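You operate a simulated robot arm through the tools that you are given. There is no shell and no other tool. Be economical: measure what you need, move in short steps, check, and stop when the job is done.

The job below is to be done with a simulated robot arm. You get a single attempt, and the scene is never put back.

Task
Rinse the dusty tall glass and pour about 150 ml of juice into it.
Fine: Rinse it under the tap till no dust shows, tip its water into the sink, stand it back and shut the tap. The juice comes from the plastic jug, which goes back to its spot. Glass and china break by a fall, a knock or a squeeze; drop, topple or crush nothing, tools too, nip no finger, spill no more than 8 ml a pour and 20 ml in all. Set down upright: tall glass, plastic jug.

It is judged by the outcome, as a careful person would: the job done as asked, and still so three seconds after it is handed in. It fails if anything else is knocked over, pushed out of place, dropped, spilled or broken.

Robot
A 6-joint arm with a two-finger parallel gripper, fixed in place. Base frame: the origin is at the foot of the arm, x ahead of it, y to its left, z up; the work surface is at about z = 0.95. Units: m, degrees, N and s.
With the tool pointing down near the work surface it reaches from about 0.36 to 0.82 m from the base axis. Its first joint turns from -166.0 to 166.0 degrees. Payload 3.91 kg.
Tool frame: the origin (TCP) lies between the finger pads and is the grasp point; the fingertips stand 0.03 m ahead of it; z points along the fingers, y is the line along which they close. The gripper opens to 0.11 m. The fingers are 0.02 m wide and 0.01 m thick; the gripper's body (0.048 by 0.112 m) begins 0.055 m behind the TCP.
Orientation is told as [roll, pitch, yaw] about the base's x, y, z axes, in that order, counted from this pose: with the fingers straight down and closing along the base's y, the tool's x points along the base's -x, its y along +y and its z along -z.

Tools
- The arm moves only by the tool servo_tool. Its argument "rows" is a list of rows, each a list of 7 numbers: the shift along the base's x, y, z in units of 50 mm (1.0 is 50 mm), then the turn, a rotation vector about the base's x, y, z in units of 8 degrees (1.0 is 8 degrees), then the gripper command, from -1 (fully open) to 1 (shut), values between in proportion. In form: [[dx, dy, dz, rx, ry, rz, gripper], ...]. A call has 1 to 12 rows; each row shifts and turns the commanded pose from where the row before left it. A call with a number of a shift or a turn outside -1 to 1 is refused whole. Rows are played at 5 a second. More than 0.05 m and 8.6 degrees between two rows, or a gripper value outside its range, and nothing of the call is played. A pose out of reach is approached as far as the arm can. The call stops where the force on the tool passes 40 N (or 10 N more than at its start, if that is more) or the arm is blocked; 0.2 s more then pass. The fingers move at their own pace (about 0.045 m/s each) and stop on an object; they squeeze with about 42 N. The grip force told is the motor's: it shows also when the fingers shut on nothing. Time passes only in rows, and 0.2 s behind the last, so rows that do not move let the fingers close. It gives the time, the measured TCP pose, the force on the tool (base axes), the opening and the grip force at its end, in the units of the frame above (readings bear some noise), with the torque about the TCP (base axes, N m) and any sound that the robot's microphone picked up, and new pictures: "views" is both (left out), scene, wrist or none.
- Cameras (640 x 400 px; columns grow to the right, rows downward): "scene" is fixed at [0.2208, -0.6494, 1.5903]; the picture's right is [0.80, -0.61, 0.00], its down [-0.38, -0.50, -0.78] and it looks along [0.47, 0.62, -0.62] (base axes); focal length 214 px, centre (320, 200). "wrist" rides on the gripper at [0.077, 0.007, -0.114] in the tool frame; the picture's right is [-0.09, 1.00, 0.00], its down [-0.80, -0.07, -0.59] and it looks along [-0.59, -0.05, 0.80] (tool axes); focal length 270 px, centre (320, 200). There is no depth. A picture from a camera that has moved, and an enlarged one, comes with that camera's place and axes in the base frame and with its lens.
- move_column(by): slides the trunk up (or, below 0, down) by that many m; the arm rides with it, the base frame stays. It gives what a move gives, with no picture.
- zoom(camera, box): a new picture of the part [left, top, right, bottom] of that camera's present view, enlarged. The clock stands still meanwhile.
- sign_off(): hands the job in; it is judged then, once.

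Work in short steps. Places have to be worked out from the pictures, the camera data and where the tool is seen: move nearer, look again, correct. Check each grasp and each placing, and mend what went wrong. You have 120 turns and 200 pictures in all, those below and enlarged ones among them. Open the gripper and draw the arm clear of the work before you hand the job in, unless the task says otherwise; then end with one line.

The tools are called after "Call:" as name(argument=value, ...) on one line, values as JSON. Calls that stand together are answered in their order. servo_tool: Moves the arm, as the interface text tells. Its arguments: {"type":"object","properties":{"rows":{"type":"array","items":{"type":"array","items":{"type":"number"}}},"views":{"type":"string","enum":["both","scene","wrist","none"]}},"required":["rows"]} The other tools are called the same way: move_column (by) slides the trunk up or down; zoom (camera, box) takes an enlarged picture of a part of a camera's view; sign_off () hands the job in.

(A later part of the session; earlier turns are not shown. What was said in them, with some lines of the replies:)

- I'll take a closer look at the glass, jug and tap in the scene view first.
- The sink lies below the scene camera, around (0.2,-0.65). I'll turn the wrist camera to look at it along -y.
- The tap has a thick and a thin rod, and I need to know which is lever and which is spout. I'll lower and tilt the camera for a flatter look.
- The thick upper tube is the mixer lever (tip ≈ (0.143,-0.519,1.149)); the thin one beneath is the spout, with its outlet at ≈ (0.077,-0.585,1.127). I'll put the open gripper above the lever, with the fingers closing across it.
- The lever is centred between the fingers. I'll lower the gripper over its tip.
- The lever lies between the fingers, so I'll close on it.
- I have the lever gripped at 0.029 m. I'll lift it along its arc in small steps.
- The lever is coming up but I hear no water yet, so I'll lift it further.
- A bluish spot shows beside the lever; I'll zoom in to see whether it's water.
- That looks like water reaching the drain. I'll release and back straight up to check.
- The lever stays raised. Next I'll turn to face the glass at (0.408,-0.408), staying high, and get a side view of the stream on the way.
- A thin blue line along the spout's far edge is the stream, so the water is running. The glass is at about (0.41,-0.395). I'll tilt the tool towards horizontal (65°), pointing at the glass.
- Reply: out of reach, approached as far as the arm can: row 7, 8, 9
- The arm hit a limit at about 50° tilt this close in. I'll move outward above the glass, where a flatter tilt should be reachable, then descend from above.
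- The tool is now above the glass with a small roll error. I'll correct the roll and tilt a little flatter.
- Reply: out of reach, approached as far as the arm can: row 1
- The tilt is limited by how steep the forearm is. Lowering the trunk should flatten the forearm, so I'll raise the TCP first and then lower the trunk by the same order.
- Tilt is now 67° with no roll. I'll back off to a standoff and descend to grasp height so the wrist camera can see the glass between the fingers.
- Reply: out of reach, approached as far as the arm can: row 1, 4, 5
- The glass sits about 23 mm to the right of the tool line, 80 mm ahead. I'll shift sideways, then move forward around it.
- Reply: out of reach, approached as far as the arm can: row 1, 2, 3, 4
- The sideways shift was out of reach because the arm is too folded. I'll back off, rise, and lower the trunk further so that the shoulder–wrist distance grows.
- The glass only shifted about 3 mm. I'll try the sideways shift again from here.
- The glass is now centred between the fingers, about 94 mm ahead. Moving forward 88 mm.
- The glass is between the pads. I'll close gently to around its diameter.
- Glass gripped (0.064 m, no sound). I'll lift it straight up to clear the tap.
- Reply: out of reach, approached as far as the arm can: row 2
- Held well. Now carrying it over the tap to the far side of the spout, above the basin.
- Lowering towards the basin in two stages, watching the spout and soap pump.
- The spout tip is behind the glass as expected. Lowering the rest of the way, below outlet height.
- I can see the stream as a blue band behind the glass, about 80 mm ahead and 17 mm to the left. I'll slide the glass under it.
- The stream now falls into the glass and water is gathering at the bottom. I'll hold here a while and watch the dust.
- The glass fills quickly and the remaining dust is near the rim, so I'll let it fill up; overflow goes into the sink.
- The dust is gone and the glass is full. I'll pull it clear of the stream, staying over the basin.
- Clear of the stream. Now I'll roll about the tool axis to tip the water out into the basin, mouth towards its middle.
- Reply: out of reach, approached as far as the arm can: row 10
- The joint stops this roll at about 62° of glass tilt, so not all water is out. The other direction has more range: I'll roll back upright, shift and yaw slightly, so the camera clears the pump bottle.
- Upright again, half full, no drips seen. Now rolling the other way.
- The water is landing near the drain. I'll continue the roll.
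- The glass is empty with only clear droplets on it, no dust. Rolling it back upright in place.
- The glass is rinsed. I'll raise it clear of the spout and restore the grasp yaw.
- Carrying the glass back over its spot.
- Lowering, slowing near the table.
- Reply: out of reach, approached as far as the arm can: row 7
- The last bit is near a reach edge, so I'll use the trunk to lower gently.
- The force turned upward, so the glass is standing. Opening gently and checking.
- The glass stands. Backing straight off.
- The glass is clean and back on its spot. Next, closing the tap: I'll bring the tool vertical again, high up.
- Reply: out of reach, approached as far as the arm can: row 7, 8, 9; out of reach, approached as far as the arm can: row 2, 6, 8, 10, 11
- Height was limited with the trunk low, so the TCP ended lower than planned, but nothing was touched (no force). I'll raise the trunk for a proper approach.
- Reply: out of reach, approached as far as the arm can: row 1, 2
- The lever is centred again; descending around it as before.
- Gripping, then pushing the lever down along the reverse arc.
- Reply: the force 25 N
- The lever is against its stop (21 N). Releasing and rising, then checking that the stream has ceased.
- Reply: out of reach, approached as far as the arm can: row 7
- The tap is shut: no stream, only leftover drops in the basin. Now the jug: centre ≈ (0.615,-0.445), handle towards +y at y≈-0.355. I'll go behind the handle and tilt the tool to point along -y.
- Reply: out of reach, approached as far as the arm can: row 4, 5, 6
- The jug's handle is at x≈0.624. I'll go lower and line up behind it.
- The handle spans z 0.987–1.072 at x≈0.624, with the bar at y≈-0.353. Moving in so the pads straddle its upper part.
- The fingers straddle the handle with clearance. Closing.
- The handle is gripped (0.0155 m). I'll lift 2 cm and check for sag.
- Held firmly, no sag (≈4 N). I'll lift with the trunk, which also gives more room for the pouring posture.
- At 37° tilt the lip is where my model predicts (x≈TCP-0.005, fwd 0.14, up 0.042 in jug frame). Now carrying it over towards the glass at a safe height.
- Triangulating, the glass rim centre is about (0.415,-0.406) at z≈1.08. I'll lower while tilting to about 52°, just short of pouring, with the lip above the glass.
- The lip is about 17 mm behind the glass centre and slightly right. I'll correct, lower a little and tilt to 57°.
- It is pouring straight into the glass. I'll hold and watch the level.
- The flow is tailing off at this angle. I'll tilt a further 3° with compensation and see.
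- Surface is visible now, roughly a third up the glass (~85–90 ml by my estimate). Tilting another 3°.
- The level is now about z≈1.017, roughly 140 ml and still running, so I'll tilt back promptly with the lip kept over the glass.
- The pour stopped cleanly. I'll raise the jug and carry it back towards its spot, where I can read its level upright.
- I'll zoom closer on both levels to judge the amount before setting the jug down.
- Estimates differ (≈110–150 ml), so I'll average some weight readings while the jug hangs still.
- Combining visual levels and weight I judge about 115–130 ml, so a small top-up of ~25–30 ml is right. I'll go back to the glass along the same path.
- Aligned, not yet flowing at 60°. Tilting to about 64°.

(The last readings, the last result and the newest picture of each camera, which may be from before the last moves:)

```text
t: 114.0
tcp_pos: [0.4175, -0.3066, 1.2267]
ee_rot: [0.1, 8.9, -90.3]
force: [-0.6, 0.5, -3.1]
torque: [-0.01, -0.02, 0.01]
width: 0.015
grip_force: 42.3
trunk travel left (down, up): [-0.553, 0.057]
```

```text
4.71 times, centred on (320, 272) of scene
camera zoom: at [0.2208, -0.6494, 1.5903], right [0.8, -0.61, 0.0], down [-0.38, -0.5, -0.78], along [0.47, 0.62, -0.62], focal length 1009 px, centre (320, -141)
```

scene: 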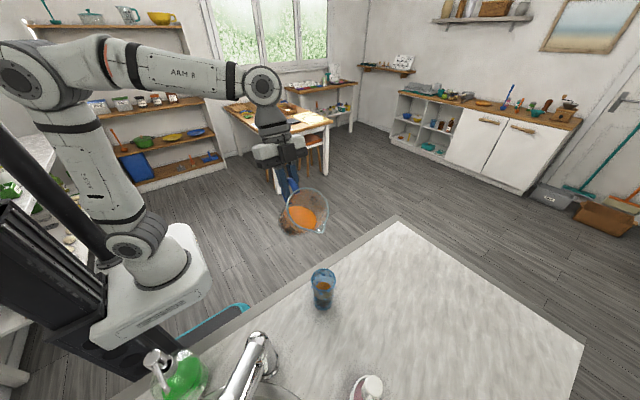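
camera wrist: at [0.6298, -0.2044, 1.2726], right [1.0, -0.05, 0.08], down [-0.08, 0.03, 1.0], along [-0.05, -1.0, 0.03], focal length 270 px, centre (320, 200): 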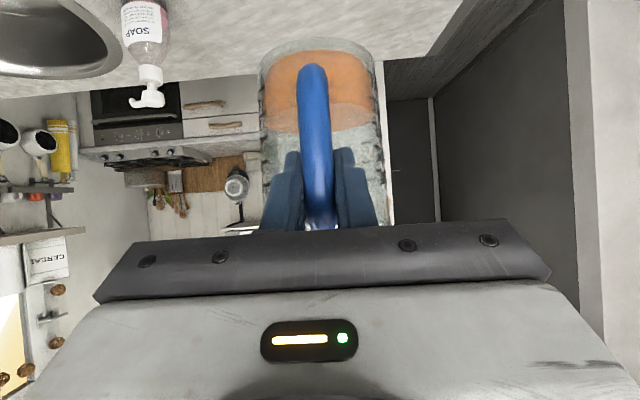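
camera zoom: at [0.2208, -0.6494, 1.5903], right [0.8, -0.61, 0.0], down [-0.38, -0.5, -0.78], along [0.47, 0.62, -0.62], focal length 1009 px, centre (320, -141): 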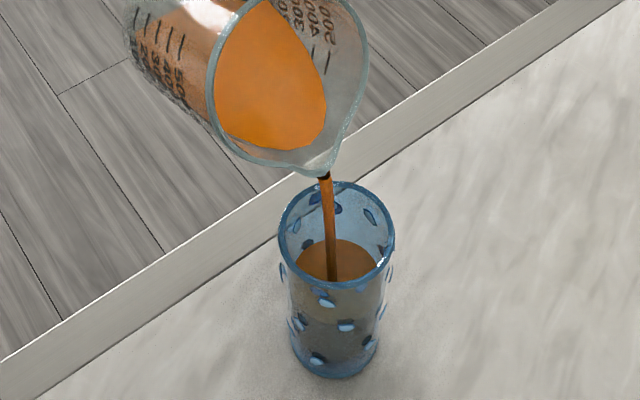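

Level has risen about halfway to target; one short hold, then tilting back.

Call:
servo_tool(rows=[[0, 0, 0, 0, 0, 0, 1], [0, 0.16, 0, -0.8, 0, 0, 1], [0, 0.16, 0, -0.8, 0, 0, 1], [0, 0.1, 0.1, -0.6, 0, 0, 1], [0, 0, 0.1, 0, 0, 0, 1], [0, 0, 0, 0, 0, 0, 1]], views="none")

Call:
zoom(camera="scene", box=[280, 230, 360, 315])

```text
t: 115.4
tcp_pos: [0.4155, -0.2854, 1.2374]
ee_rot: [0.2, -8.7, -90.1]
force: [0.7, -0.6, -3.0]
torque: [0.06, 0.02, -0.01]
width: 0.0149
grip_force: 42.6
trunk travel left (down, up): [-0.553, 0.057]
```

```text
4.71 times, centred on (320, 272) of scene
camera zoom: at [0.2208, -0.6494, 1.5903], right [0.8, -0.61, 0.0], down [-0.38, -0.5, -0.78], along [0.47, 0.62, -0.62], focal length 1009 px, centre (320, -141)
```

zoom: 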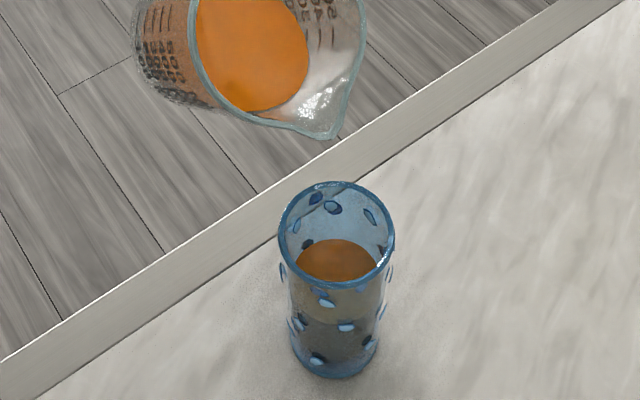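

Level rose about 8 mm (≈17 ml); I estimate ~135 ml now. One more brief dip to the same angle adds the last ~10–15 ml.

Call:
servo_tool(rows=[[0, -0.1, -0.08, 0.6, 0, 0, 1], [0.01, -0.12, -0.08, 0.6, 0, 0, 1], [0.01, -0.12, -0.03, 0.6, 0, 0, 1], [0, -0.08, 0.01, 0.4, 0, 0, 1], [0, 0, 0, 0.04, 0, 0, 1], [0, 0.16, 0, -0.8, 0, 0, 1], [0, 0.16, 0, -0.8, 0, 0, 1], [0, 0.1, 0.1, -0.6, 0, 0, 1], [0, 0, 0.1, 0, 0, 0, 1], [0, 0, 0, 0, 0, 0, 1]], views="none")

Call:
zoom(camera="scene", box=[280, 230, 360, 315])

```text
t: 117.6
tcp_pos: [0.417, -0.2855, 1.2396]
ee_rot: [0.3, -8.4, -90.2]
force: [-0.2, -0.4, -3.6]
torque: [0.02, 0.01, -0.03]
width: 0.0149
grip_force: 42.0
trunk travel left (down, up): [-0.553, 0.057]
```

```text
4.71 times, centred on (320, 272) of scene
camera zoom: at [0.2208, -0.6494, 1.5903], right [0.8, -0.61, 0.0], down [-0.38, -0.5, -0.78], along [0.47, 0.62, -0.62], focal length 1009 px, centre (320, -141)
```

zoom: 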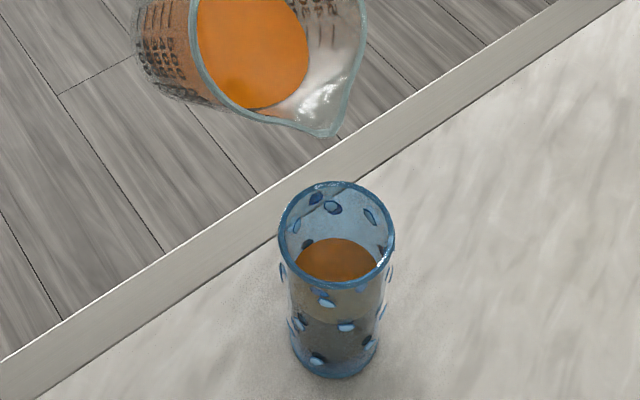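

Nearly no change, so the jug had settled at that angle. My volume model (≈13 ml per degree, ~132 ml now) says about 1.2° more gives the remaining ~15 ml.

Call:
servo_tool(rows=[[0, -0.1, -0.1, 0.6, 0, 0, 1], [0, -0.12, -0.1, 0.6, 0, 0, 1], [0, -0.12, -0.03, 0.6, 0, 0, 1], [0, -0.09, 0.02, 0.45, 0, 0, 1], [0, -0.02, 0.02, 0.08, 0, 0, 1], [0, 0, 0, 0, 0, 0, 1], [0, 0, 0, 0, 0, 0, 1], [0, 0.16, 0, -0.8, 0, 0, 1], [0, 0.16, 0, -0.8, 0, 0, 1], [0, 0.1, 0.1, -0.6, 0, 0, 1], [0, 0, 0.1, 0, 0, 0, 1], [0, 0, 0, 0, 0, 0, 1]], views="none")

Call:
zoom(camera="scene", box=[280, 230, 360, 315])

```text
t: 120.2
tcp_pos: [0.4178, -0.2853, 1.2387]
ee_rot: [0.1, -7.5, -90.2]
force: [-0.5, 0.3, -3.3]
torque: [0.01, 0.01, 0.03]
width: 0.0151
grip_force: 42.2
trunk travel left (down, up): [-0.553, 0.057]
```

```text
4.71 times, centred on (320, 272) of scene
camera zoom: at [0.2208, -0.6494, 1.5903], right [0.8, -0.61, 0.0], down [-0.38, -0.5, -0.78], along [0.47, 0.62, -0.62], focal length 1009 px, centre (320, -141)
```

zoom: 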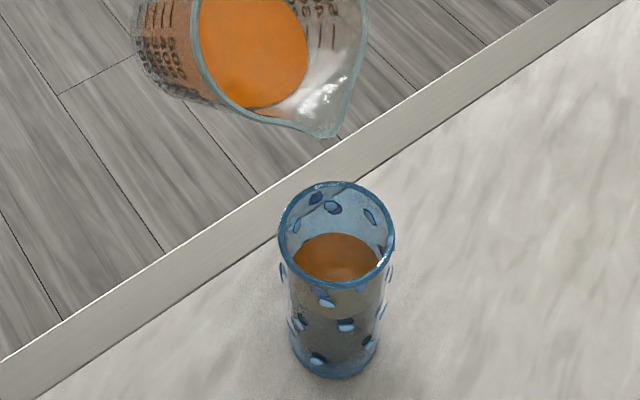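

About 145–150 ml now; that's enough. Carrying the jug back upright over its spot.

Call:
servo_tool(rows=[[0, 0, 0.6, -0.3, 0, 0, 1], [0, 0, 0.7, -0.3, 0, 0, 1], [0.3, -0.08, 0, -0.3, 0, 0, 1], [0.5, -0.1, 0, 0, 0, 0, 1], [0.5, -0.1, 0, 0, 0, 0, 1], [0.5, -0.1, 0, 0, 0, 0, 1], [0.5, -0.1, 0, 0, 0, 0, 1], [0.5, -0.1, 0, -0.45, 0, 0, 1], [0.5, -0.1, 0, -0.55, 0, 0, 1], [0.5, -0.1, 0, -0.6, 0, 0, 1], [0.3, -0.1, 0, -0.65, 0, 0, 1], [0, 0, 0, -0.6, 0, 0, 1]], views="none")

Call:
servo_tool(rows=[[0, -0.1, -0.2, -0.6, 0, 0, 1], [0, -0.1, -0.2, -0.6, 0, 0, 1], [0, -0.1, -0.2, -0.6, 0, 0, 1], [0, 0, 0, -0.35, 0, 0, 1], [0, 0, 0, 0, 0, 0, 1]], views="both")

```text
t: 122.8
tcp_pos: [0.6222, -0.3305, 1.3039]
ee_rot: [0.3, -37.5, -90.2]
force: [-0.1, 0.9, -2.8]
torque: [0.13, 0.01, 0.01]
width: 0.0151
grip_force: 42.3
trunk travel left (down, up): [-0.553, 0.057]
```

```text
t: 124.0
tcp_pos: [0.6241, -0.3433, 1.2748]
ee_rot: [0.5, -54.6, -90.3]
force: [0.3, -0.3, -3.5]
torque: [0.19, 0.02, -0.03]
width: 0.0152
grip_force: 42.1
trunk travel left (down, up): [-0.553, 0.057]
camera wrist: at [0.6293, -0.2063, 1.2795], right [1.0, -0.05, 0.08], down [-0.08, 0.02, 1.0], along [-0.05, -1.0, 0.02], focal length 270 px, centre (320, 200)
```

scene: 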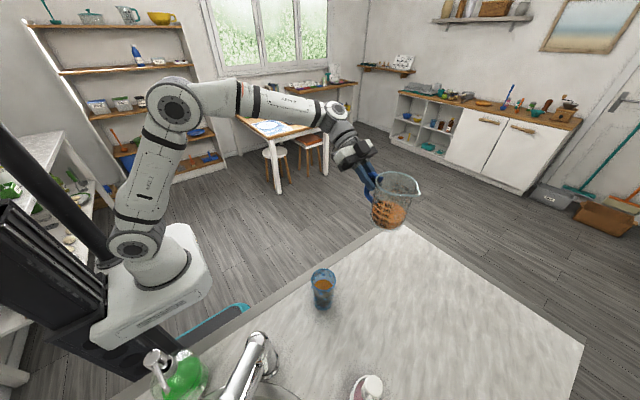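
wrist: 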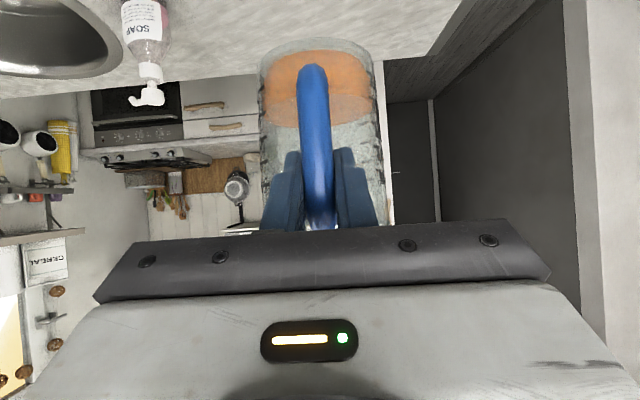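

Call:
zoom(camera="scene", box=[355, 165, 430, 240])

Call:
zoom(camera="wrist", box=[250, 30, 350, 160])

```text
5.33 times, centred on (392, 202) of scene
camera zoom: at [0.2208, -0.6494, 1.5903], right [0.8, -0.61, 0.0], down [-0.38, -0.5, -0.78], along [0.47, 0.62, -0.62], focal length 1144 px, centre (-67, 187)
```

zoom: 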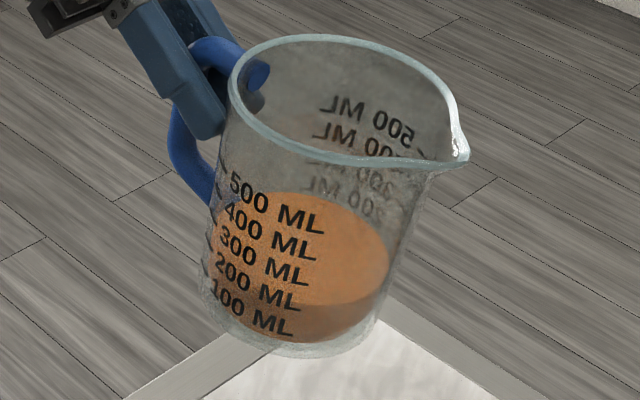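

```text
3.08 times, centred on (300, 95) of wrist
camera zoom: at [0.6293, -0.2063, 1.2795], right [1.0, -0.05, 0.08], down [-0.08, 0.02, 1.0], along [-0.05, -1.0, 0.02], focal length 832 px, centre (382, 523)
```

zoom: 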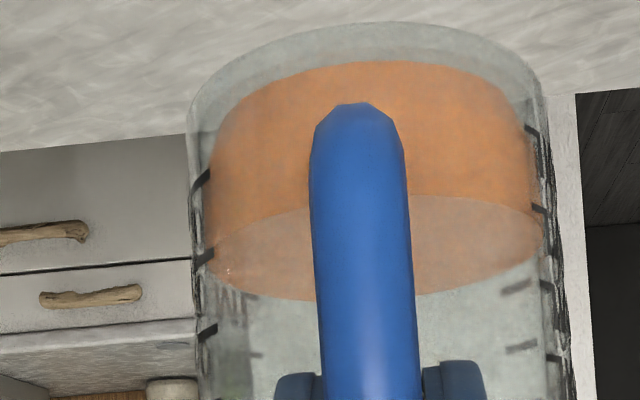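

Jug reads a little under 200, consistent with ~150 ml poured. Aligning over its spot, then lowering with the trunk.

Call:
servo_tool(rows=[[-0.01, -0.09, 0, -0.05, 0, 0, 1], [-0.01, -0.09, 0, 0, 0, 0, 1], [0, -0.09, 0, 0, 0, 0, 1]], views="none")

Call:
move_column(by=-0.21)

```text
t: 124.8
tcp_pos: [0.6218, -0.3587, 1.2754]
ee_rot: [0.3, -55.1, -90.3]
force: [0.6, -0.3, -2.5]
torque: [0.14, -0.02, 0.0]
width: 0.015
grip_force: 41.8
trunk travel left (down, up): [-0.553, 0.057]
```

```text
t: 127.0
tcp_pos: [0.623, -0.3599, 1.0663]
ee_rot: [0.5, -55.0, -90.3]
force: [0.3, 0.2, -2.8]
torque: [0.2, 0.0, -0.03]
width: 0.0152
grip_force: 41.6
trunk travel left (down, up): [-0.343, 0.267]
```

Call:
servo_tool(rows=[[0, 0.08, 0, 0, 0, 0, 1], [0, 0, -0.15, 0, 0, 0, 1], [0, 0, -0.13, 0, 0, 0, 1], [0, 0, 0, 0, 0, 0, 1]], views="none")

Call:
move_column(by=-0.005)

```text
t: 128.0
tcp_pos: [0.6219, -0.3556, 1.0495]
ee_rot: [0.4, -55.0, -90.4]
force: [0.2, -0.5, -3.0]
torque: [0.17, 0.02, 0.02]
width: 0.0149
grip_force: 42.2
trunk travel left (down, up): [-0.343, 0.267]
```

```text
t: 128.6
tcp_pos: [0.6224, -0.3552, 1.0472]
ee_rot: [0.7, -55.2, -90.5]
force: [1.9, 0.6, 8.7]
torque: [-1.04, 0.2, 0.08]
width: 0.0149
grip_force: 42.4
trunk travel left (down, up): [-0.338, 0.272]
```

It's on the table. Opening gently.

Call:
servo_tool(rows=[[0, 0, 0.02, 0, 0, 0, 0.6], [0, 0, 0, 0, 0, 0, 0.3], [0, 0, 0, 0, 0, 0, 0], [0, 0, 0, 0, 0, 0, -0.5], [0, 0, 0, 0, 0, 0, -0.7]])

Call:
zoom(camera="scene", box=[290, 220, 430, 310])

```text
t: 129.8
tcp_pos: [0.6225, -0.3558, 1.045]
ee_rot: [0.5, -55.1, -90.4]
force: [-1.1, -0.1, 0.1]
torque: [0.0, 0.02, 0.05]
width: 0.0935
grip_force: 0.1
trunk travel left (down, up): [-0.338, 0.272]
camera wrist: at [0.6285, -0.2165, 1.0493], right [1.0, -0.05, 0.08], down [-0.08, 0.03, 1.0], along [-0.05, -1.0, 0.02], focal length 270 px, centre (320, 200)
```

scene: 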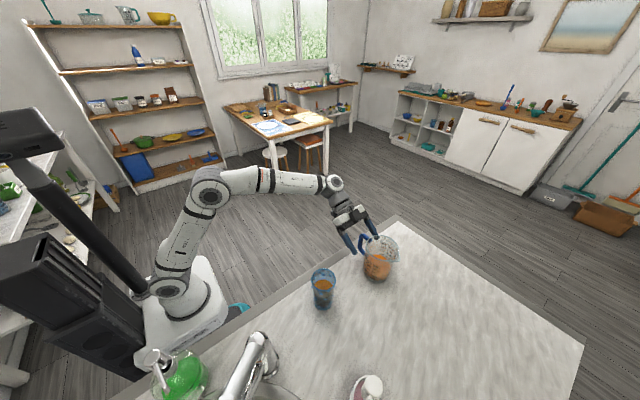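
wrist: 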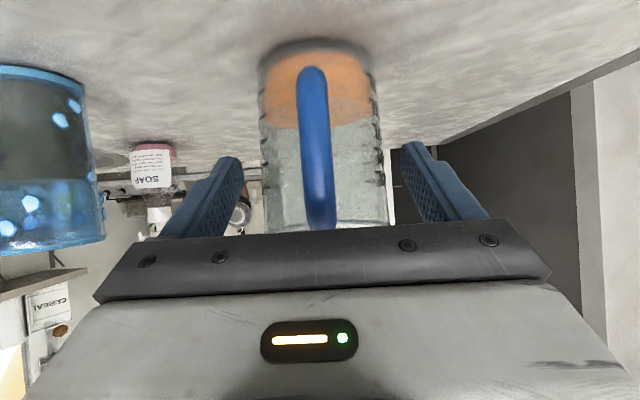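

```text
4.44 times, centred on (360, 265) of scene
camera zoom: at [0.2208, -0.6494, 1.5903], right [0.8, -0.61, 0.0], down [-0.38, -0.5, -0.78], along [0.47, 0.62, -0.62], focal length 953 px, centre (142, -89)
```

zoom: 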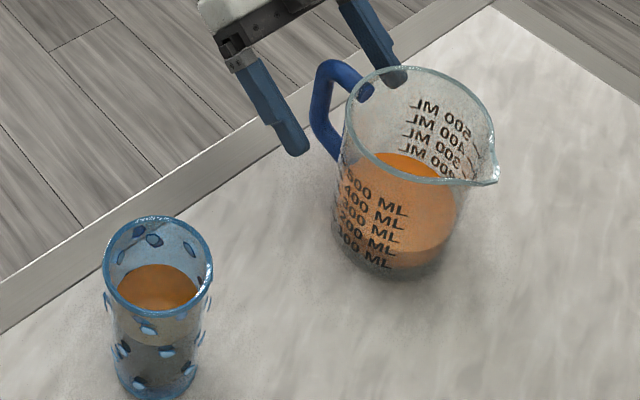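

Both stand upright in place. Retreating straight back from the handle and up, clear of the table.

Call:
servo_tool(rows=[[0, 0.3, 0.15, 0, 0, 0, -1], [0, 0.47, 0.244, 0, 0, 0, -1], [0, 0.47, 0.244, 0, 0, 0, -1], [0, 0.47, 0.244, 0, 0, 0, -1], [0, 0.47, 0.3, 0, 0, 0, -1], [-0.3, 0.3, 0.6, 0, 0, 0, -1], [-0.3, 0.2, 0.6, 0, 0, 0, -1]])

Call:
zoom(camera="scene", box=[190, 220, 430, 400])

```text
t: 131.4
tcp_pos: [0.5947, -0.2168, 1.1642]
ee_rot: [0.5, -55.0, -90.3]
force: [-0.1, 1.1, 0.4]
torque: [0.01, -0.01, 0.01]
width: 0.1099
grip_force: 0.0
trunk travel left (down, up): [-0.338, 0.272]
camera wrist: at [0.6011, -0.0791, 1.1685], right [1.0, -0.05, 0.08], down [-0.08, 0.03, 1.0], along [-0.05, -1.0, 0.02], focal length 270 px, centre (320, 200)
```

scene: 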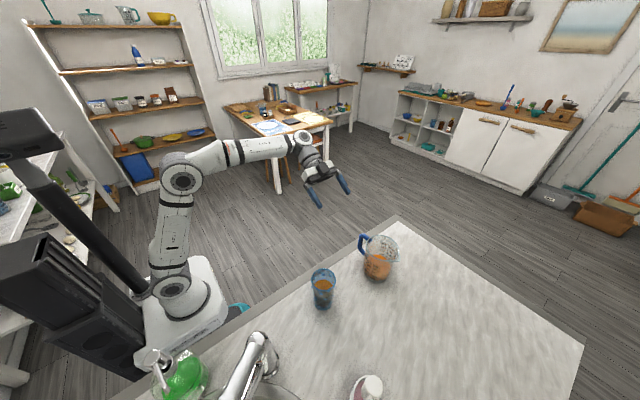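
wrist: 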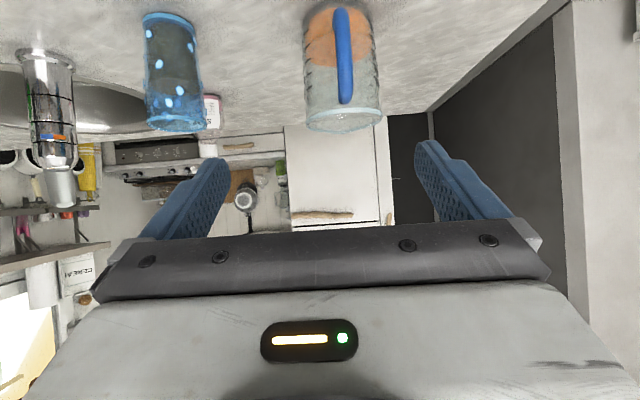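

```text
2.22 times, centred on (310, 310) of scene
camera zoom: at [0.2208, -0.6494, 1.5903], right [0.8, -0.61, 0.0], down [-0.38, -0.5, -0.78], along [0.47, 0.62, -0.62], focal length 477 px, centre (342, -44)
```

zoom: 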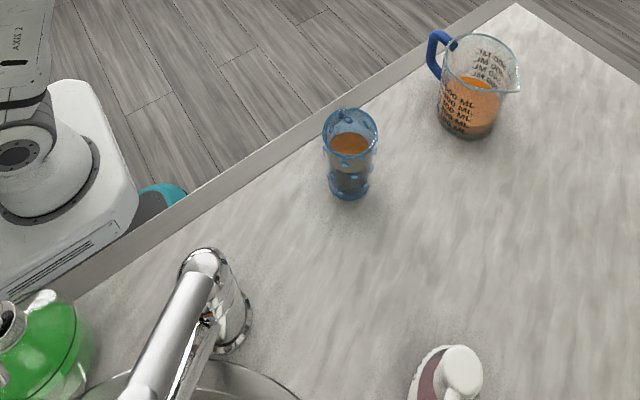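

The glass holds the juice, the jug is back on its spot, the tap is shut, the table looks dry, and the arm is clear and open. Handing in.

Call:
sign_off()

```text
The job is handed in.
```

I rinsed the tall glass until no dust showed, tipped its water into the sink, stood it back within about 6 mm of its old spot and shut the tap. I then poured about 145 ml of juice into it (estimated from levels and weight, likely within about 15–20 ml) and set the plastic jug back within about 3 mm. I saw no spills, and nothing was knocked over or broken.
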